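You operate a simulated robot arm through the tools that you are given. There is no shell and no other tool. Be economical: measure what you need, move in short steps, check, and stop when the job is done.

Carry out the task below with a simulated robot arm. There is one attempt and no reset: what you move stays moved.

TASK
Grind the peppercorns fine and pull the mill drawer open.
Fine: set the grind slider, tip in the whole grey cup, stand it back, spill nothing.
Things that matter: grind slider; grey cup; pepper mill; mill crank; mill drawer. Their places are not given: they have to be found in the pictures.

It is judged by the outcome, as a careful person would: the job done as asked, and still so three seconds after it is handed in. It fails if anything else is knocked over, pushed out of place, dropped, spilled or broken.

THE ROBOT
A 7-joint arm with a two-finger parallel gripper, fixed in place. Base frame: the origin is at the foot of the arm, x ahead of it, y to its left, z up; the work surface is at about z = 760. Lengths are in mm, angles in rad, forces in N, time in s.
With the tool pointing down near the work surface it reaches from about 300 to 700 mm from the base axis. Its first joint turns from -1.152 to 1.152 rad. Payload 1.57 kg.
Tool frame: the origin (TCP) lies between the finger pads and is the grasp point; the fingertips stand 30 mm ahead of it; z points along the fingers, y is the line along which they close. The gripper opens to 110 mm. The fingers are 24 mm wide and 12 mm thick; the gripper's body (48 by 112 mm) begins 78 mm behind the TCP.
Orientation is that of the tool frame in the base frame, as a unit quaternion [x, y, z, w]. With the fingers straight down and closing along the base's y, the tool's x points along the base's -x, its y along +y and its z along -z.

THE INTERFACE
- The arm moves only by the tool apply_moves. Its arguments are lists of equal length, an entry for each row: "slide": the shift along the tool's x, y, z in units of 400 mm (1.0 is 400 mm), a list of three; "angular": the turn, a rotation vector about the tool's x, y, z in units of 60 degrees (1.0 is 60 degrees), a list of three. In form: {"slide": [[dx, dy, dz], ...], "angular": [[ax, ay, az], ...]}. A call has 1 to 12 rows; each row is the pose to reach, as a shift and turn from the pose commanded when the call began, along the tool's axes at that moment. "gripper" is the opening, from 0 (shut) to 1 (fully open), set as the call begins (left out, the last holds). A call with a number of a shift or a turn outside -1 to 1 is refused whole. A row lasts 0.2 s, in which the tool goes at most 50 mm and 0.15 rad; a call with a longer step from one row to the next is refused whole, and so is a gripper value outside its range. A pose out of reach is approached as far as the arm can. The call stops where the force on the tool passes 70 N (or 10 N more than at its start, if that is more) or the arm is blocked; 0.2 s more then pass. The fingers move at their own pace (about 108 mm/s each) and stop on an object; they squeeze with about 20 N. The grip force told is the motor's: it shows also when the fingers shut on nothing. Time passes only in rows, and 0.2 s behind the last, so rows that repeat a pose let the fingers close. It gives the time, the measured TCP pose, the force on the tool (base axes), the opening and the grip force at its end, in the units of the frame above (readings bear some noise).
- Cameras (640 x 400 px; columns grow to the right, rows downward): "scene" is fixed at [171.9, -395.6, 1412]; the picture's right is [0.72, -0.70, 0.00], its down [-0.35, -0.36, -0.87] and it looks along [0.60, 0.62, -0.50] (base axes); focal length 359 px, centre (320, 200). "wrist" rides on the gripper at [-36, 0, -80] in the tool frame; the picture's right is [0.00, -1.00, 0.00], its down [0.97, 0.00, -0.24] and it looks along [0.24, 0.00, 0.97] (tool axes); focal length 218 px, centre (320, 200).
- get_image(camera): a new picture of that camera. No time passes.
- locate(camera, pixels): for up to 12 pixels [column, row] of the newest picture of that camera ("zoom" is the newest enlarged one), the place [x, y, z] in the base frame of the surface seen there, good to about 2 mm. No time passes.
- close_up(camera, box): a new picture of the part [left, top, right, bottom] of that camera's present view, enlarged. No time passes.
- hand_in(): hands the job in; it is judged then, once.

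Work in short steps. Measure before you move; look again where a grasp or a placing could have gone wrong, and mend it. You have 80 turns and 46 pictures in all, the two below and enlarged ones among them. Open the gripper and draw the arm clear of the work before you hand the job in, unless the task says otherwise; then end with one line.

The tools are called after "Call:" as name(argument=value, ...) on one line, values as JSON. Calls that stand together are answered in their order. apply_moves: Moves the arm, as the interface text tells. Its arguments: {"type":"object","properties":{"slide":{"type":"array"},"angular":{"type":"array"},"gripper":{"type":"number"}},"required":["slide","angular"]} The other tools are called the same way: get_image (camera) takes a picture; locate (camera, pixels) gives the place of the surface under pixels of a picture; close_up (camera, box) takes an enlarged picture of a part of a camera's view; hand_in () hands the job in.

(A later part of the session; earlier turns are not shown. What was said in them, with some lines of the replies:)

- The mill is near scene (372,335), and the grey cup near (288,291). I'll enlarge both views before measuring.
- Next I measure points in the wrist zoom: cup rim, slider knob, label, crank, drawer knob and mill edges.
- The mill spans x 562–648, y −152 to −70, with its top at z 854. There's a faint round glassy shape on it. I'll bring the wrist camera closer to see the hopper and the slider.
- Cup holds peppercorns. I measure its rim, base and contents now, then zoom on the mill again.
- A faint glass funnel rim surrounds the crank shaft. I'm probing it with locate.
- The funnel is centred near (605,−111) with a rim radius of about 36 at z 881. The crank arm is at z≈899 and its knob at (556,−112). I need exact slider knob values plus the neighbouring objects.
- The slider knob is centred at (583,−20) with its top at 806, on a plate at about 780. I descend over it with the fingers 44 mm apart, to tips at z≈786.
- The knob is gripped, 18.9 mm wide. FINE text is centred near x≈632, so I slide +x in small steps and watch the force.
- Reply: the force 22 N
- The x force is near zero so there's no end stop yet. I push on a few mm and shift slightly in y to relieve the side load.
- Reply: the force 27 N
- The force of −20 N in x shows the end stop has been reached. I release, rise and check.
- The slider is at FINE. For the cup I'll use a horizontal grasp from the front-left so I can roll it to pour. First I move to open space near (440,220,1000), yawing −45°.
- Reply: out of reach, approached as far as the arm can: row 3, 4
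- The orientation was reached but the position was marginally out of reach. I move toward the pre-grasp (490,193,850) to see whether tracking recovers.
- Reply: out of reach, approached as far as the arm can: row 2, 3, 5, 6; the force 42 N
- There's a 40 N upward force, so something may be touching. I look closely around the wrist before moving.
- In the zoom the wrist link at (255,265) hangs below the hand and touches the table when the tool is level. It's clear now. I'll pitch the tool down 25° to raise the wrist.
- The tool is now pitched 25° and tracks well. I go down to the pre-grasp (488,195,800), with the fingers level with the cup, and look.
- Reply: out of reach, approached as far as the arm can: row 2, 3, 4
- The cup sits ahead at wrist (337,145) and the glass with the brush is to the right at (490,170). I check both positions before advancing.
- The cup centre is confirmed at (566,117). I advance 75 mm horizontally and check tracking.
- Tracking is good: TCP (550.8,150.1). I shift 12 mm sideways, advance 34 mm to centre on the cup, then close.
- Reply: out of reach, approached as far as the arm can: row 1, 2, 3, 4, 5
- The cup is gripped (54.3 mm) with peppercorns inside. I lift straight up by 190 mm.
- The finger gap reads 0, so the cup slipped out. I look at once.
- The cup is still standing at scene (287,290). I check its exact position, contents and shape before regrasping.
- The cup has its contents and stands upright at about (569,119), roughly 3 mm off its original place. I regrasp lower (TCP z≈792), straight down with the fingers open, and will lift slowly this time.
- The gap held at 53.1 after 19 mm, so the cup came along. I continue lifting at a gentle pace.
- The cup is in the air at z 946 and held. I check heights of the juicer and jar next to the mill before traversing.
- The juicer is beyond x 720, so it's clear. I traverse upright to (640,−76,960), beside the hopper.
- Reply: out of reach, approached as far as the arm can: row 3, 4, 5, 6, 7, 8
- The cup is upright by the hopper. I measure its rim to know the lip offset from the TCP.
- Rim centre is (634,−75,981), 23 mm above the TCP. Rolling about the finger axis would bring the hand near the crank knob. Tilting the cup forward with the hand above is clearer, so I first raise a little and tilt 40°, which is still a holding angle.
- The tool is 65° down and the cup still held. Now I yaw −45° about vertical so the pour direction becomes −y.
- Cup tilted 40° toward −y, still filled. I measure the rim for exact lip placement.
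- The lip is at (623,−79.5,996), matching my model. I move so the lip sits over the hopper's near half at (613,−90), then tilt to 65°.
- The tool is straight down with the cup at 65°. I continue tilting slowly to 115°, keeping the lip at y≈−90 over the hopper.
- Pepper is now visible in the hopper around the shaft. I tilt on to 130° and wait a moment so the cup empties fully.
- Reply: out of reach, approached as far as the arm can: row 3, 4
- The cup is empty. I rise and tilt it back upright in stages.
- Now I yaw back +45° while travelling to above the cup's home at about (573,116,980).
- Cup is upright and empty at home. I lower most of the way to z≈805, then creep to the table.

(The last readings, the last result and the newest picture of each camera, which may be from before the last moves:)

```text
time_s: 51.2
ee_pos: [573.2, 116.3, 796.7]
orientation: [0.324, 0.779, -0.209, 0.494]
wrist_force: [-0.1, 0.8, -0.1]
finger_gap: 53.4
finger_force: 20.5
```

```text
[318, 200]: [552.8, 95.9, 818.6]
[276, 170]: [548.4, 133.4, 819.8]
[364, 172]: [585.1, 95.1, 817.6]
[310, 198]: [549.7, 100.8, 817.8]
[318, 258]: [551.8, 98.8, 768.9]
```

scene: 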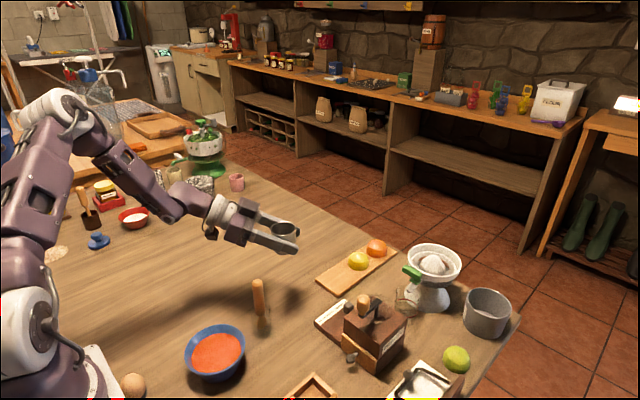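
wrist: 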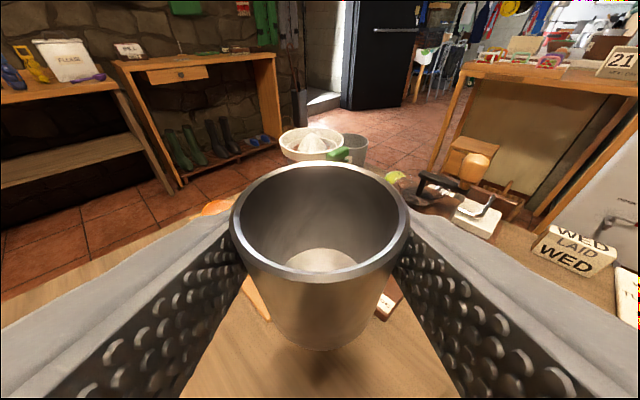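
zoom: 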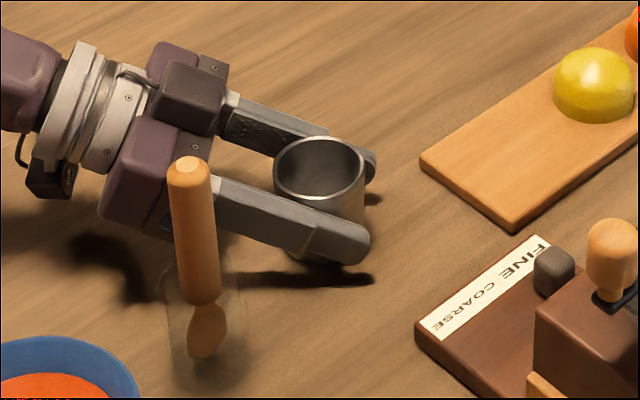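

The rim is at z≈818, so the cup stands on the table at about (567,115), home. I open and rise straight up.

Call:
apply_moves(slide=[[0.0015, 0, 0.0007], [0.0015, 0, 0.0007], [0.0015, 0, 0.0007], [-0.03, 0, -0.014], [-0.1, 0, -0.0466], [-0.19, 0, -0.0886], [-0.28, 0, -0.1306], [-0.37, 0, -0.1726], [-0.46, 0, -0.2146]], angular=[[0, 0, 0], [0, 0, 0], [0, 0, 0], [0, 0, 0], [0, 0, 0], [0, 0, 0], [0, 0, 0], [0, 0, 0], [0, 0, 0]], gripper=0.75)

Call:
get_image(camera="scene")

```text
time_s: 53.2
ee_pos: [573.7, 115.3, 998.7]
orientation: [0.322, 0.779, -0.206, 0.497]
wrist_force: [0.5, 0.7, 0.7]
finger_gap: 82.6
finger_force: 0.1
```

```text
13 pictures are left
```

scene: 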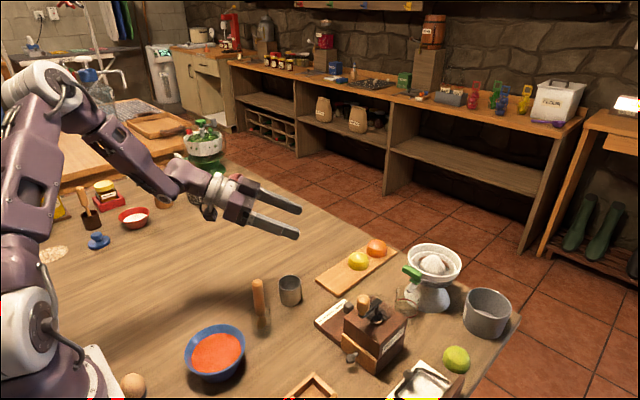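

Cup stands well. I return the tool to straight down and go above the crank knob.

Call:
apply_moves(slide=[[0, 0, 0], [0, 0, 0], [0, 0, 0], [0, 0, 0], [0, 0, 0], [0, 0, 0], [0, 0, 0], [0, 0, 0]], angular=[[0, 0.12, 0], [0, 0.25, 0], [0, 0.38, 0], [0, 0.51, 0], [0, 0.64, 0], [0, 0.77, 0], [0, 0.9, 0], [0, 1.0, 0]])

Call:
apply_moves(slide=[[0, 0, 0], [0, 0, 0]], angular=[[0, 0.0833, 0], [0, 0.0833, 0]])

Call:
apply_moves(slide=[[-0.03, -0.034, -0.0525], [-0.075, -0.085, -0.0525], [-0.125, -0.141, -0.0525], [-0.175, -0.198, -0.0525], [-0.225, -0.254, -0.0525], [-0.275, -0.311, -0.0525], [-0.325, -0.367, -0.0525], [-0.374, -0.4225, -0.0525], [-0.374, -0.4225, -0.0525]], angular=[[0, 0, -0.08], [0, 0, -0.18], [0, 0, -0.28], [0, 0, -0.38], [0, 0, -0.48], [0, 0, -0.58], [0, 0, -0.67], [0, 0, -0.75], [0, 0, -0.75]])

Call:
get_image(camera="wrist")

```text
time_s: 55.0
ee_pos: [573.8, 114.2, 999.9]
orientation: [0.382, 0.923, -0.016, 0.04]
wrist_force: [-0.3, -0.3, 0.0]
finger_gap: 82.5
finger_force: 0.1
```

```text
time_s: 55.6
ee_pos: [572.6, 116.1, 998.2]
orientation: [0.383, 0.924, 0.0, -0.001]
wrist_force: [-0.8, -0.6, -0.2]
finger_gap: 82.4
finger_force: 0.1
```

```text
time_s: 57.6
ee_pos: [558.0, -111.7, 1020.4]
orientation: [0.0, 1.0, 0.0, 0.0]
wrist_force: [-0.1, 0.2, -0.2]
finger_gap: 82.6
finger_force: 0.0
```

```text
12 pictures are left
```

wrist: 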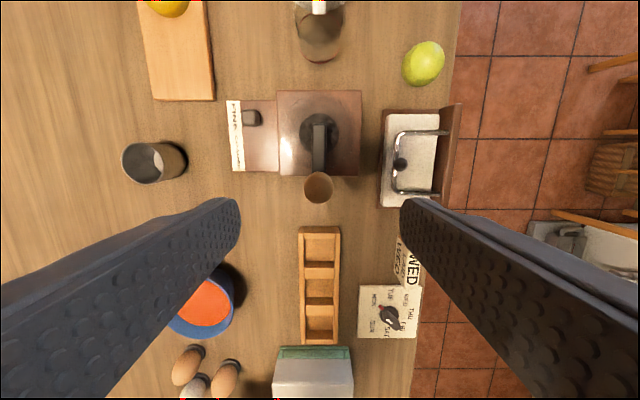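

Call:
close_up(camera="wrist", box=[265, 80, 375, 210])

Call:
locate(camera="wrist", pixels=[[319, 175], [319, 200], [305, 188], [332, 188], [319, 188], [319, 128], [311, 130], [327, 130], [319, 160], [319, 115]])

```text
3.08 times, centred on (320, 145) of wrist
```

zoom: 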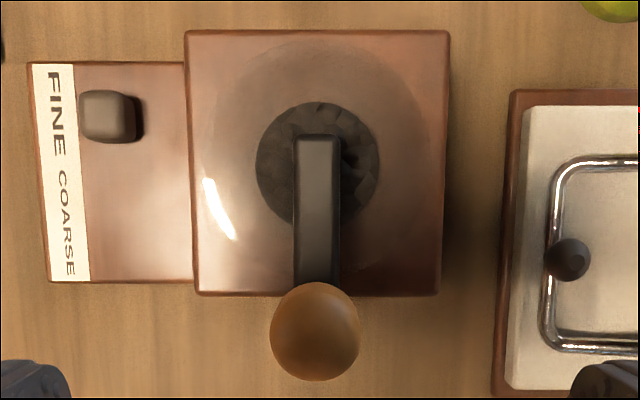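

```text
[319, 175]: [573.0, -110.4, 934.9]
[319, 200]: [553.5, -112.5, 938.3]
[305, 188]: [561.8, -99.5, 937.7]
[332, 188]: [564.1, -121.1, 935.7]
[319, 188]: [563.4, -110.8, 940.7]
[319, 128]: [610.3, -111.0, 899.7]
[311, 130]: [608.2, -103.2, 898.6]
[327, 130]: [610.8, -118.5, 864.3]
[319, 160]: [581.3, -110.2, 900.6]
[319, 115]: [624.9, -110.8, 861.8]
```

All the pepper is in the hopper and the table is clean. The crank's shaft is about (605,−111), knob (562.5,−111) with top at 941, radius ≈43. I lower onto the knob and close.

Call:
apply_moves(slide=[[-0.011, 0.0025, 0.06], [-0.011, 0.0025, 0.12], [-0.011, 0.0025, 0.18], [-0.011, 0.0025, 0.207], [-0.011, 0.0025, 0.207]], angular=[[0, 0, 0], [0, 0, 0], [0, 0, 0], [0, 0, 0], [0, 0, 0]], gripper=0.5)

Call:
apply_moves(slide=[[0, 0, 0], [0, 0, 0], [0, 0, 0]], angular=[[0, 0, 0], [0, 0, 0], [0, 0, 0]], gripper=0.0)

```text
time_s: 58.8
ee_pos: [561.3, -110.9, 937.5]
orientation: [0.0, 1.0, 0.0, 0.0]
wrist_force: [-0.6, 0.6, -0.2]
finger_gap: 55.1
finger_force: 0.2
```

```text
time_s: 59.6
ee_pos: [561.9, -109.5, 938.2]
orientation: [0.0, 1.0, 0.0, 0.001]
wrist_force: [-0.5, 0.1, -1.7]
finger_gap: 21.9
finger_force: 34.9
```

The knob is gripped at 21.9 mm. I try a quarter turn clockwise on a 43 mm circle and watch the forces.

Call:
apply_moves(slide=[[-0.0037, 0.0278, 0], [-0.0144, 0.0537, 0], [-0.0315, 0.076, 0], [-0.0537, 0.0931, 0], [-0.0797, 0.1038, 0], [-0.1075, 0.1075, 0], [-0.1075, 0.1075, 0]], angular=[[0, 0, 0], [0, 0, 0], [0, 0, 0], [0, 0, 0], [0, 0, 0], [0, 0, 0], [0, 0, 0]])

Call:
close_up(camera="scene", box=[300, 220, 450, 370])

```text
time_s: 61.2
ee_pos: [608.1, -63.9, 937.1]
orientation: [-0.001, 1.0, 0.0, 0.001]
wrist_force: [0.5, 15.6, -1.3]
finger_gap: 22.2
finger_force: 34.5
```

```text
2.67 times, centred on (375, 295) of scene
```

zoom: 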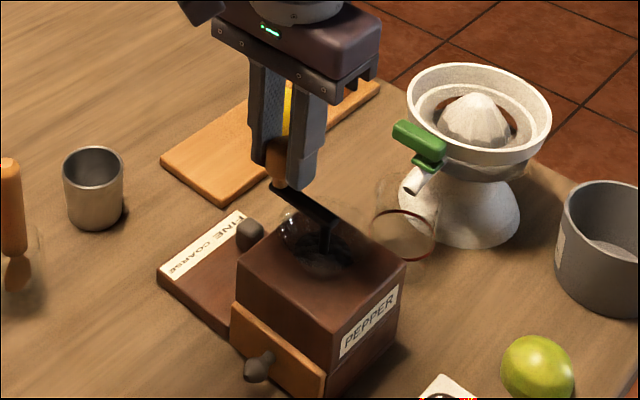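

The crank turns freely. The readings fit a centre of (607.5,−110) and radius 45.5, so I do a full turn with that.

Call:
apply_moves(slide=[[-0.0634, -0.0103, 0], [-0.105, -0.0519, 0], [-0.1203, -0.1088, 0], [-0.105, -0.1656, 0], [-0.0634, -0.2073, 0], [-0.0065, -0.2225, 0], [0.0504, -0.2073, 0], [0.092, -0.1656, 0], [0.1073, -0.1088, 0], [0.092, -0.0519, 0], [0.0504, -0.0103, 0], [-0.0065, 0.005, 0]], angular=[[0, 0, 0], [0, 0, 0], [0, 0, 0], [0, 0, 0], [0, 0, 0], [0, 0, 0], [0, 0, 0], [0, 0, 0], [0, 0, 0], [0, 0, 0], [0, 0, 0], [0, 0, 0]])

Call:
close_up(camera="scene", box=[300, 220, 450, 370])

```text
time_s: 63.8
ee_pos: [608.4, -64.1, 937.0]
orientation: [0.002, 1.0, 0.0, 0.002]
wrist_force: [-1.5, -2.7, -4.9]
finger_gap: 22.3
finger_force: 34.9
```

```text
2.67 times, centred on (375, 295) of scene
```

zoom: 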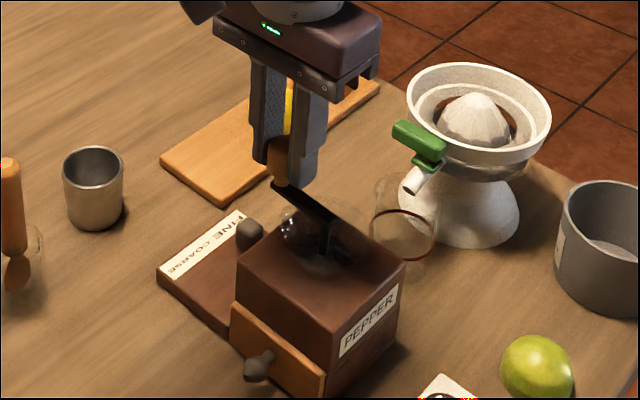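

It works and the forces stay low. I run several more turns.

Call:
apply_moves(slide=[[-0.0569, -0.0152, 0], [-0.0985, -0.0569, 0], [-0.1138, -0.1138, 0], [-0.0985, -0.1706, 0], [-0.0569, -0.2123, 0], [0, -0.2275, 0], [0.0569, -0.2123, 0], [0.0985, -0.1706, 0], [0.1138, -0.1138, 0], [0.0985, -0.0569, 0], [0.0569, -0.0152, 0], [0, 0, 0]], angular=[[0, 0, 0], [0, 0, 0], [0, 0, 0], [0, 0, 0], [0, 0, 0], [0, 0, 0], [0, 0, 0], [0, 0, 0], [0, 0, 0], [0, 0, 0], [0, 0, 0], [0, 0, 0]])

Call:
apply_moves(slide=[[-0.0569, -0.0152, 0], [-0.0985, -0.0569, 0], [-0.1138, -0.1138, 0], [-0.0985, -0.1706, 0], [-0.0569, -0.2123, 0], [0, -0.2275, 0], [0.0569, -0.2123, 0], [0.0985, -0.1706, 0], [0.1138, -0.1138, 0], [0.0985, -0.0569, 0], [0.0569, -0.0152, 0], [0, 0, 0]], angular=[[0, 0, 0], [0, 0, 0], [0, 0, 0], [0, 0, 0], [0, 0, 0], [0, 0, 0], [0, 0, 0], [0, 0, 0], [0, 0, 0], [0, 0, 0], [0, 0, 0], [0, 0, 0]])

Call:
apply_moves(slide=[[-0.0569, -0.0152, 0], [-0.0985, -0.0569, 0], [-0.1138, -0.1138, 0], [-0.0985, -0.1706, 0], [-0.0569, -0.2123, 0], [0, -0.2275, 0], [0.0569, -0.2123, 0], [0.0985, -0.1706, 0], [0.1138, -0.1138, 0], [0.0985, -0.0569, 0], [0.0569, -0.0152, 0], [0, 0, 0]], angular=[[0, 0, 0], [0, 0, 0], [0, 0, 0], [0, 0, 0], [0, 0, 0], [0, 0, 0], [0, 0, 0], [0, 0, 0], [0, 0, 0], [0, 0, 0], [0, 0, 0], [0, 0, 0]])

Call:
close_up(camera="scene", box=[330, 270, 430, 370])

```text
time_s: 66.4
ee_pos: [611.1, -64.8, 939.1]
orientation: [0.0, 1.0, -0.002, 0.002]
wrist_force: [-0.1, -6.7, -0.5]
finger_gap: 22.4
finger_force: 34.6
```

```text
time_s: 69.0
ee_pos: [611.6, -65.4, 936.7]
orientation: [0.0, 1.0, -0.001, 0.002]
wrist_force: [-1.4, -0.4, -8.7]
finger_gap: 22.4
finger_force: 35.1
```

```text
time_s: 71.6
ee_pos: [606.9, -65.6, 937.6]
orientation: [0.002, 1.0, -0.001, -0.001]
wrist_force: [-0.9, -8.8, -3.7]
finger_gap: 22.4
finger_force: 35.7
```

```text
4.00 times, centred on (380, 320) of scene
```

zoom: 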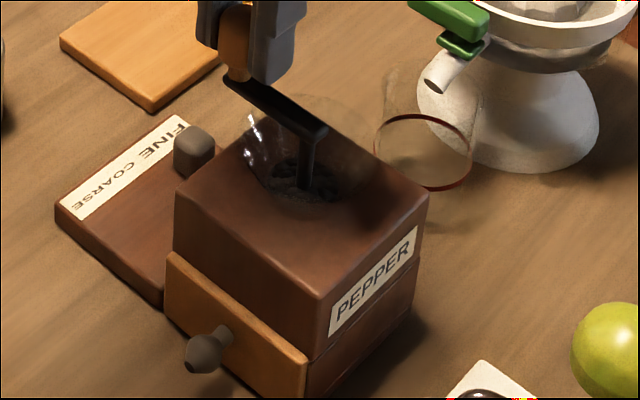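

Some pepper still shows around the shaft, so I keep grinding for five more turns.

Call:
apply_moves(slide=[[-0.0569, -0.0152, 0], [-0.0985, -0.0569, 0], [-0.1138, -0.1138, 0], [-0.0985, -0.1706, 0], [-0.0569, -0.2123, 0], [0, -0.2275, 0], [0.0569, -0.2123, 0], [0.0985, -0.1706, 0], [0.1138, -0.1138, 0], [0.0985, -0.0569, 0], [0.0569, -0.0152, 0], [0, 0, 0]], angular=[[0, 0, 0], [0, 0, 0], [0, 0, 0], [0, 0, 0], [0, 0, 0], [0, 0, 0], [0, 0, 0], [0, 0, 0], [0, 0, 0], [0, 0, 0], [0, 0, 0], [0, 0, 0]])

Call:
apply_moves(slide=[[-0.0569, -0.0152, 0], [-0.0985, -0.0569, 0], [-0.1138, -0.1138, 0], [-0.0985, -0.1706, 0], [-0.0569, -0.2123, 0], [0, -0.2275, 0], [0.0569, -0.2123, 0], [0.0985, -0.1706, 0], [0.1138, -0.1138, 0], [0.0985, -0.0569, 0], [0.0569, -0.0152, 0], [0, 0, 0]], angular=[[0, 0, 0], [0, 0, 0], [0, 0, 0], [0, 0, 0], [0, 0, 0], [0, 0, 0], [0, 0, 0], [0, 0, 0], [0, 0, 0], [0, 0, 0], [0, 0, 0], [0, 0, 0]])

Call:
apply_moves(slide=[[-0.0569, -0.0152, 0], [-0.0985, -0.0569, 0], [-0.1138, -0.1138, 0], [-0.0985, -0.1706, 0], [-0.0569, -0.2123, 0], [0, -0.2275, 0], [0.0569, -0.2123, 0], [0.0985, -0.1706, 0], [0.1138, -0.1138, 0], [0.0985, -0.0569, 0], [0.0569, -0.0152, 0], [0, 0, 0]], angular=[[0, 0, 0], [0, 0, 0], [0, 0, 0], [0, 0, 0], [0, 0, 0], [0, 0, 0], [0, 0, 0], [0, 0, 0], [0, 0, 0], [0, 0, 0], [0, 0, 0], [0, 0, 0]])

Call:
apply_moves(slide=[[-0.0569, -0.0152, 0], [-0.0985, -0.0569, 0], [-0.1138, -0.1138, 0], [-0.0985, -0.1706, 0], [-0.0569, -0.2123, 0], [0, -0.2275, 0], [0.0569, -0.2123, 0], [0.0985, -0.1706, 0], [0.1138, -0.1138, 0], [0.0985, -0.0569, 0], [0.0569, -0.0152, 0], [0, 0, 0]], angular=[[0, 0, 0], [0, 0, 0], [0, 0, 0], [0, 0, 0], [0, 0, 0], [0, 0, 0], [0, 0, 0], [0, 0, 0], [0, 0, 0], [0, 0, 0], [0, 0, 0], [0, 0, 0]])

Call:
apply_moves(slide=[[-0.0569, -0.0152, 0], [-0.0985, -0.0569, 0], [-0.1138, -0.1138, 0], [-0.0985, -0.1706, 0], [-0.0569, -0.2123, 0], [0, -0.2275, 0], [0.0569, -0.2123, 0], [0.0985, -0.1706, 0], [0.1138, -0.1138, 0], [0.0985, -0.0569, 0], [0.0569, -0.0152, 0], [0, 0, 0]], angular=[[0, 0, 0], [0, 0, 0], [0, 0, 0], [0, 0, 0], [0, 0, 0], [0, 0, 0], [0, 0, 0], [0, 0, 0], [0, 0, 0], [0, 0, 0], [0, 0, 0], [0, 0, 0]])

Call:
close_up(camera="scene", box=[330, 270, 430, 370])

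```text
time_s: 74.2
ee_pos: [609.8, -64.8, 938.0]
orientation: [0.001, 1.0, -0.002, 0.002]
wrist_force: [1.4, 3.3, -0.7]
finger_gap: 22.3
finger_force: 34.8
```

```text
time_s: 76.8
ee_pos: [609.5, -64.1, 938.7]
orientation: [0.001, 1.0, -0.001, 0.001]
wrist_force: [-0.1, -5.5, -9.0]
finger_gap: 22.1
finger_force: 35.0
```

```text
time_s: 79.4
ee_pos: [609.8, -65.3, 937.7]
orientation: [0.001, 1.0, -0.001, -0.001]
wrist_force: [-0.6, -7.5, -15.9]
finger_gap: 22.3
finger_force: 34.8
```

```text
time_s: 82.0
ee_pos: [608.3, -65.5, 938.2]
orientation: [0.001, 1.0, 0.0, 0.002]
wrist_force: [0.4, -5.2, 6.1]
finger_gap: 22.3
finger_force: 35.1
```

```text
time_s: 84.6
ee_pos: [607.2, -65.3, 937.4]
orientation: [0.0, 1.0, -0.002, 0.0]
wrist_force: [0.1, -11.0, 3.7]
finger_gap: 22.3
finger_force: 35.0
```

```text
4.00 times, centred on (380, 320) of scene
```

zoom: 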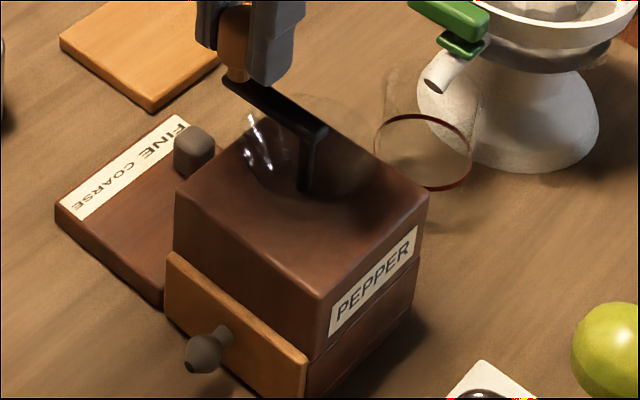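

The hopper is empty. I do one more turn for certainty, then release and rise.

Call:
apply_moves(slide=[[-0.0569, -0.0152, 0], [-0.0985, -0.0569, 0], [-0.1138, -0.1138, 0], [-0.0985, -0.1706, 0], [-0.0569, -0.2123, 0], [0, -0.2275, 0], [0.0569, -0.2123, 0], [0.0985, -0.1706, 0], [0.1138, -0.1138, 0], [0.0985, -0.0569, 0], [0.0569, -0.0152, 0], [0, 0, 0]], angular=[[0, 0, 0], [0, 0, 0], [0, 0, 0], [0, 0, 0], [0, 0, 0], [0, 0, 0], [0, 0, 0], [0, 0, 0], [0, 0, 0], [0, 0, 0], [0, 0, 0], [0, 0, 0]])

Call:
apply_moves(slide=[[0, 0, 0], [0, 0, 0], [0, 0, -0.05], [0, 0, -0.13], [0.06, -0.02, -0.18], [0.13, -0.06, -0.18], [0.18, -0.11, -0.18]], angular=[[0, 0, 0], [0, 0, 0], [0, 0, 0], [0, 0, 0], [0, 0, 0], [0, 0, 0], [0, 0, 0]], gripper=0.45)

Call:
get_image(camera="wrist")

```text
time_s: 87.2
ee_pos: [609.8, -64.7, 936.7]
orientation: [0.001, 1.0, -0.001, 0.003]
wrist_force: [-1.9, -8.5, 2.4]
finger_gap: 22.3
finger_force: 34.8
```

```text
time_s: 88.8
ee_pos: [536.4, -109.2, 1009.2]
orientation: [0.001, 1.0, 0.001, 0.0]
wrist_force: [0.0, -0.9, -0.7]
finger_gap: 49.4
finger_force: 0.1
```

```text
6 pictures are left
```

wrist: 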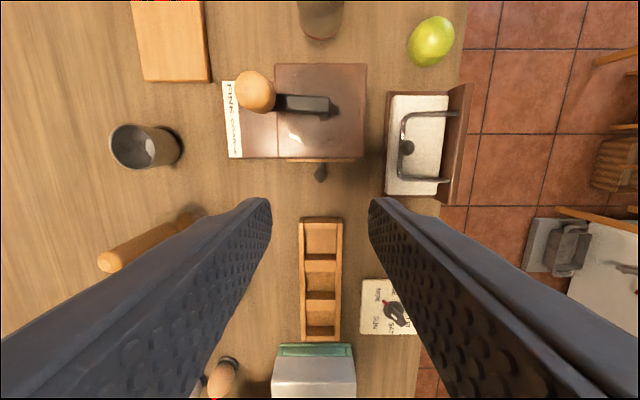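

Call:
locate(camera="wrist", pixels=[[320, 168], [320, 176], [314, 172], [326, 172], [320, 164], [290, 161], [350, 161], [320, 220], [320, 225], [303, 230], [340, 230]])

```text
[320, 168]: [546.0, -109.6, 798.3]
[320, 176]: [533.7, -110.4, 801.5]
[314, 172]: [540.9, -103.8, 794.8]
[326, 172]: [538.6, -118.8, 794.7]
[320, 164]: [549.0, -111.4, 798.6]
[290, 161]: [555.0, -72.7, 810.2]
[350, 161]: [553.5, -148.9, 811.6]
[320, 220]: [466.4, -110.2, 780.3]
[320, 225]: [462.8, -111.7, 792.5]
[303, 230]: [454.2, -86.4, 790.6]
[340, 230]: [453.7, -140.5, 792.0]
```

The drawer knob is centred at (536,−110.5,796), with 60 mm of room ahead of the tray edge at x≈467. I lower onto it (TCP z 808) and grip.

Call:
apply_moves(slide=[[0, -0.003, 0.1], [0, -0.003, 0.2], [0, -0.003, 0.3], [0, -0.003, 0.4], [0, -0.003, 0.47], [0, -0.003, 0.503], [0, -0.003, 0.503]], angular=[[0, 0, 0], [0, 0, 0], [0, 0, 0], [0, 0, 0], [0, 0, 0], [0, 0, 0], [0, 0, 0]])

Call:
apply_moves(slide=[[0, 0, 0], [0, 0, 0], [0, 0, 0]], angular=[[0, 0, 0], [0, 0, 0], [0, 0, 0]], gripper=0.0)

Call:
apply_moves(slide=[[0.02, 0, 0], [0.04, 0, 0], [0.06, 0, 0], [0.08, 0, 0], [0.1, 0, 0], [0.12, 0, 0], [0.12, 0, 0]], angular=[[0, 0, 0], [0, 0, 0], [0, 0, 0], [0, 0, 0], [0, 0, 0], [0, 0, 0], [0, 0, 0]])

Call:
close_up(camera="scene", box=[270, 250, 430, 400])

```text
time_s: 90.4
ee_pos: [537.5, -110.3, 809.1]
orientation: [0.0, 1.0, 0.0, 0.0]
wrist_force: [-0.2, 0.0, -0.6]
finger_gap: 49.5
finger_force: 0.0
```

```text
time_s: 91.2
ee_pos: [536.6, -110.5, 808.9]
orientation: [0.0, 1.0, -0.001, 0.0]
wrist_force: [-0.2, -11.7, -6.4]
finger_gap: 20.2
finger_force: 33.5
```

```text
time_s: 92.8
ee_pos: [489.0, -108.5, 808.0]
orientation: [-0.001, 1.0, 0.0, 0.001]
wrist_force: [-0.3, -15.5, 19.4]
finger_gap: 20.3
finger_force: 34.0
```

```text
2.67 times, centred on (350, 325) of scene
```

zoom: 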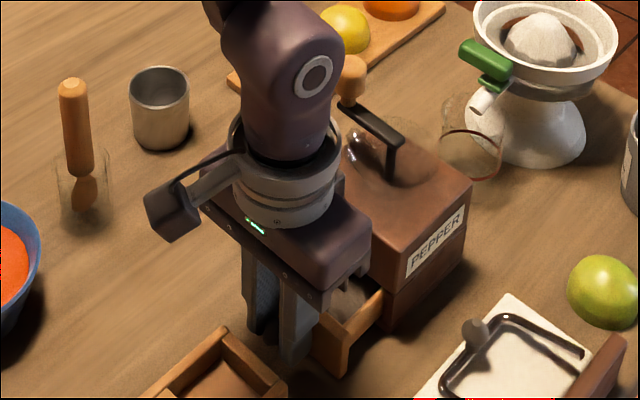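

The drawer has come out about 48 mm with ground pepper inside. I pull gently another 6 mm to see if there's a stop, staying clear of the tray.

Call:
apply_moves(slide=[[0.007, 0, 0], [0.015, 0, 0], [0.015, 0, 0]], angular=[[0, 0, 0], [0, 0, 0], [0, 0, 0]])

```text
time_s: 93.6
ee_pos: [481.9, -109.7, 808.2]
orientation: [0.001, 1.0, -0.001, 0.0]
wrist_force: [1.7, -23.3, 12.5]
finger_gap: 20.2
finger_force: 33.9
```

It's 54 mm open with no obstruction. I release, rise straight up and draw clear.

Call:
apply_moves(slide=[[0, 0, 0], [0, 0, 0], [0, 0, -0.05], [0, 0, -0.15], [0, 0, -0.25], [0, 0, -0.35], [0, 0, -0.45], [0.06, 0.03, -0.55], [0.13, 0.06, -0.6], [0.2, 0.09, -0.65]], angular=[[0, 0, 0], [0, 0, 0], [0, 0, 0], [0, 0, 0], [0, 0, 0], [0, 0, 0], [0, 0, 0], [0, 0, 0], [0, 0, 0], [0, 0, 0]], gripper=0.42)

Call:
get_image(camera="scene")

Call:
close_up(camera="wrist", box=[210, 0, 450, 150])

```text
time_s: 95.8
ee_pos: [403.6, -71.5, 1069.6]
orientation: [0.0, 1.0, 0.0, 0.001]
wrist_force: [0.7, 0.6, -0.5]
finger_gap: 46.2
finger_force: 0.0
```

```text
4 pictures are left
```

scene: 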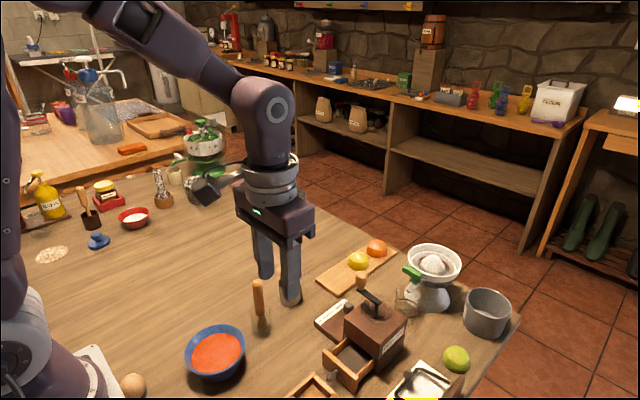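

```text
2.67 times, centred on (330, 75) of wrist
```

zoom: 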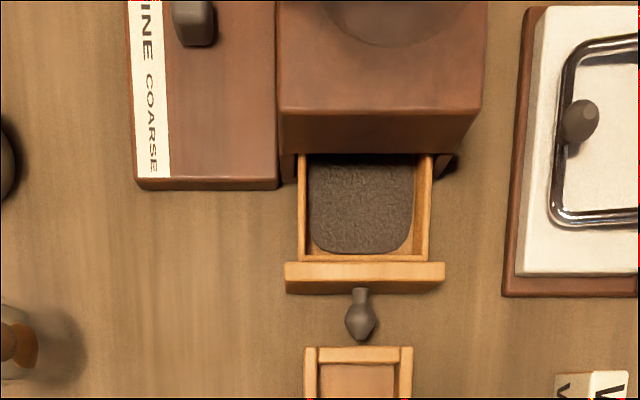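

The drawer is open with finely ground pepper in it, the slider is at FINE, and no spill shows. The arm is clear, so I hand in.

Call:
apply_moves(slide=[[0, 0, -0.1], [0, 0, -0.2], [0, 0, -0.2]], angular=[[0, 0, 0], [0, 0, 0], [0, 0, 0]], gripper=1.0)

Call:
get_image(camera="wrist")

```text
time_s: 96.6
ee_pos: [403.2, -72.8, 1150.5]
orientation: [0.0, 1.0, 0.0, 0.0]
wrist_force: [0.7, 0.7, 0.0]
finger_gap: 110.2
finger_force: 0.1
```

```text
2 pictures are left
```

wrist: 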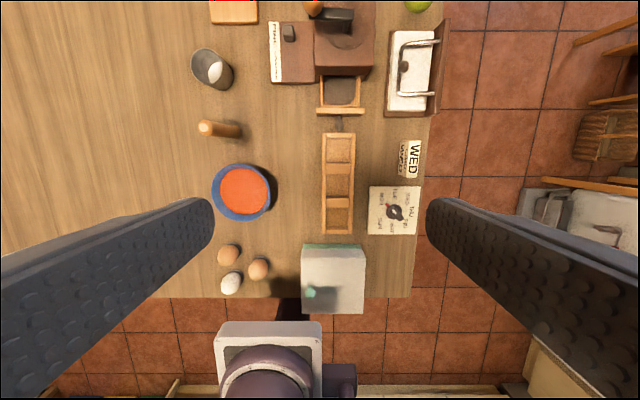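

Call:
hand_in()

```text
The job is handed in.
```

The peppercorns are ground with the slider at FINE, and the mill drawer is pulled about 54 mm open with the ground pepper in it. The grey cup is empty and standing back in its place, and the pictures show no spill; it slipped from the gripper once on the first lift, but stayed upright and full.
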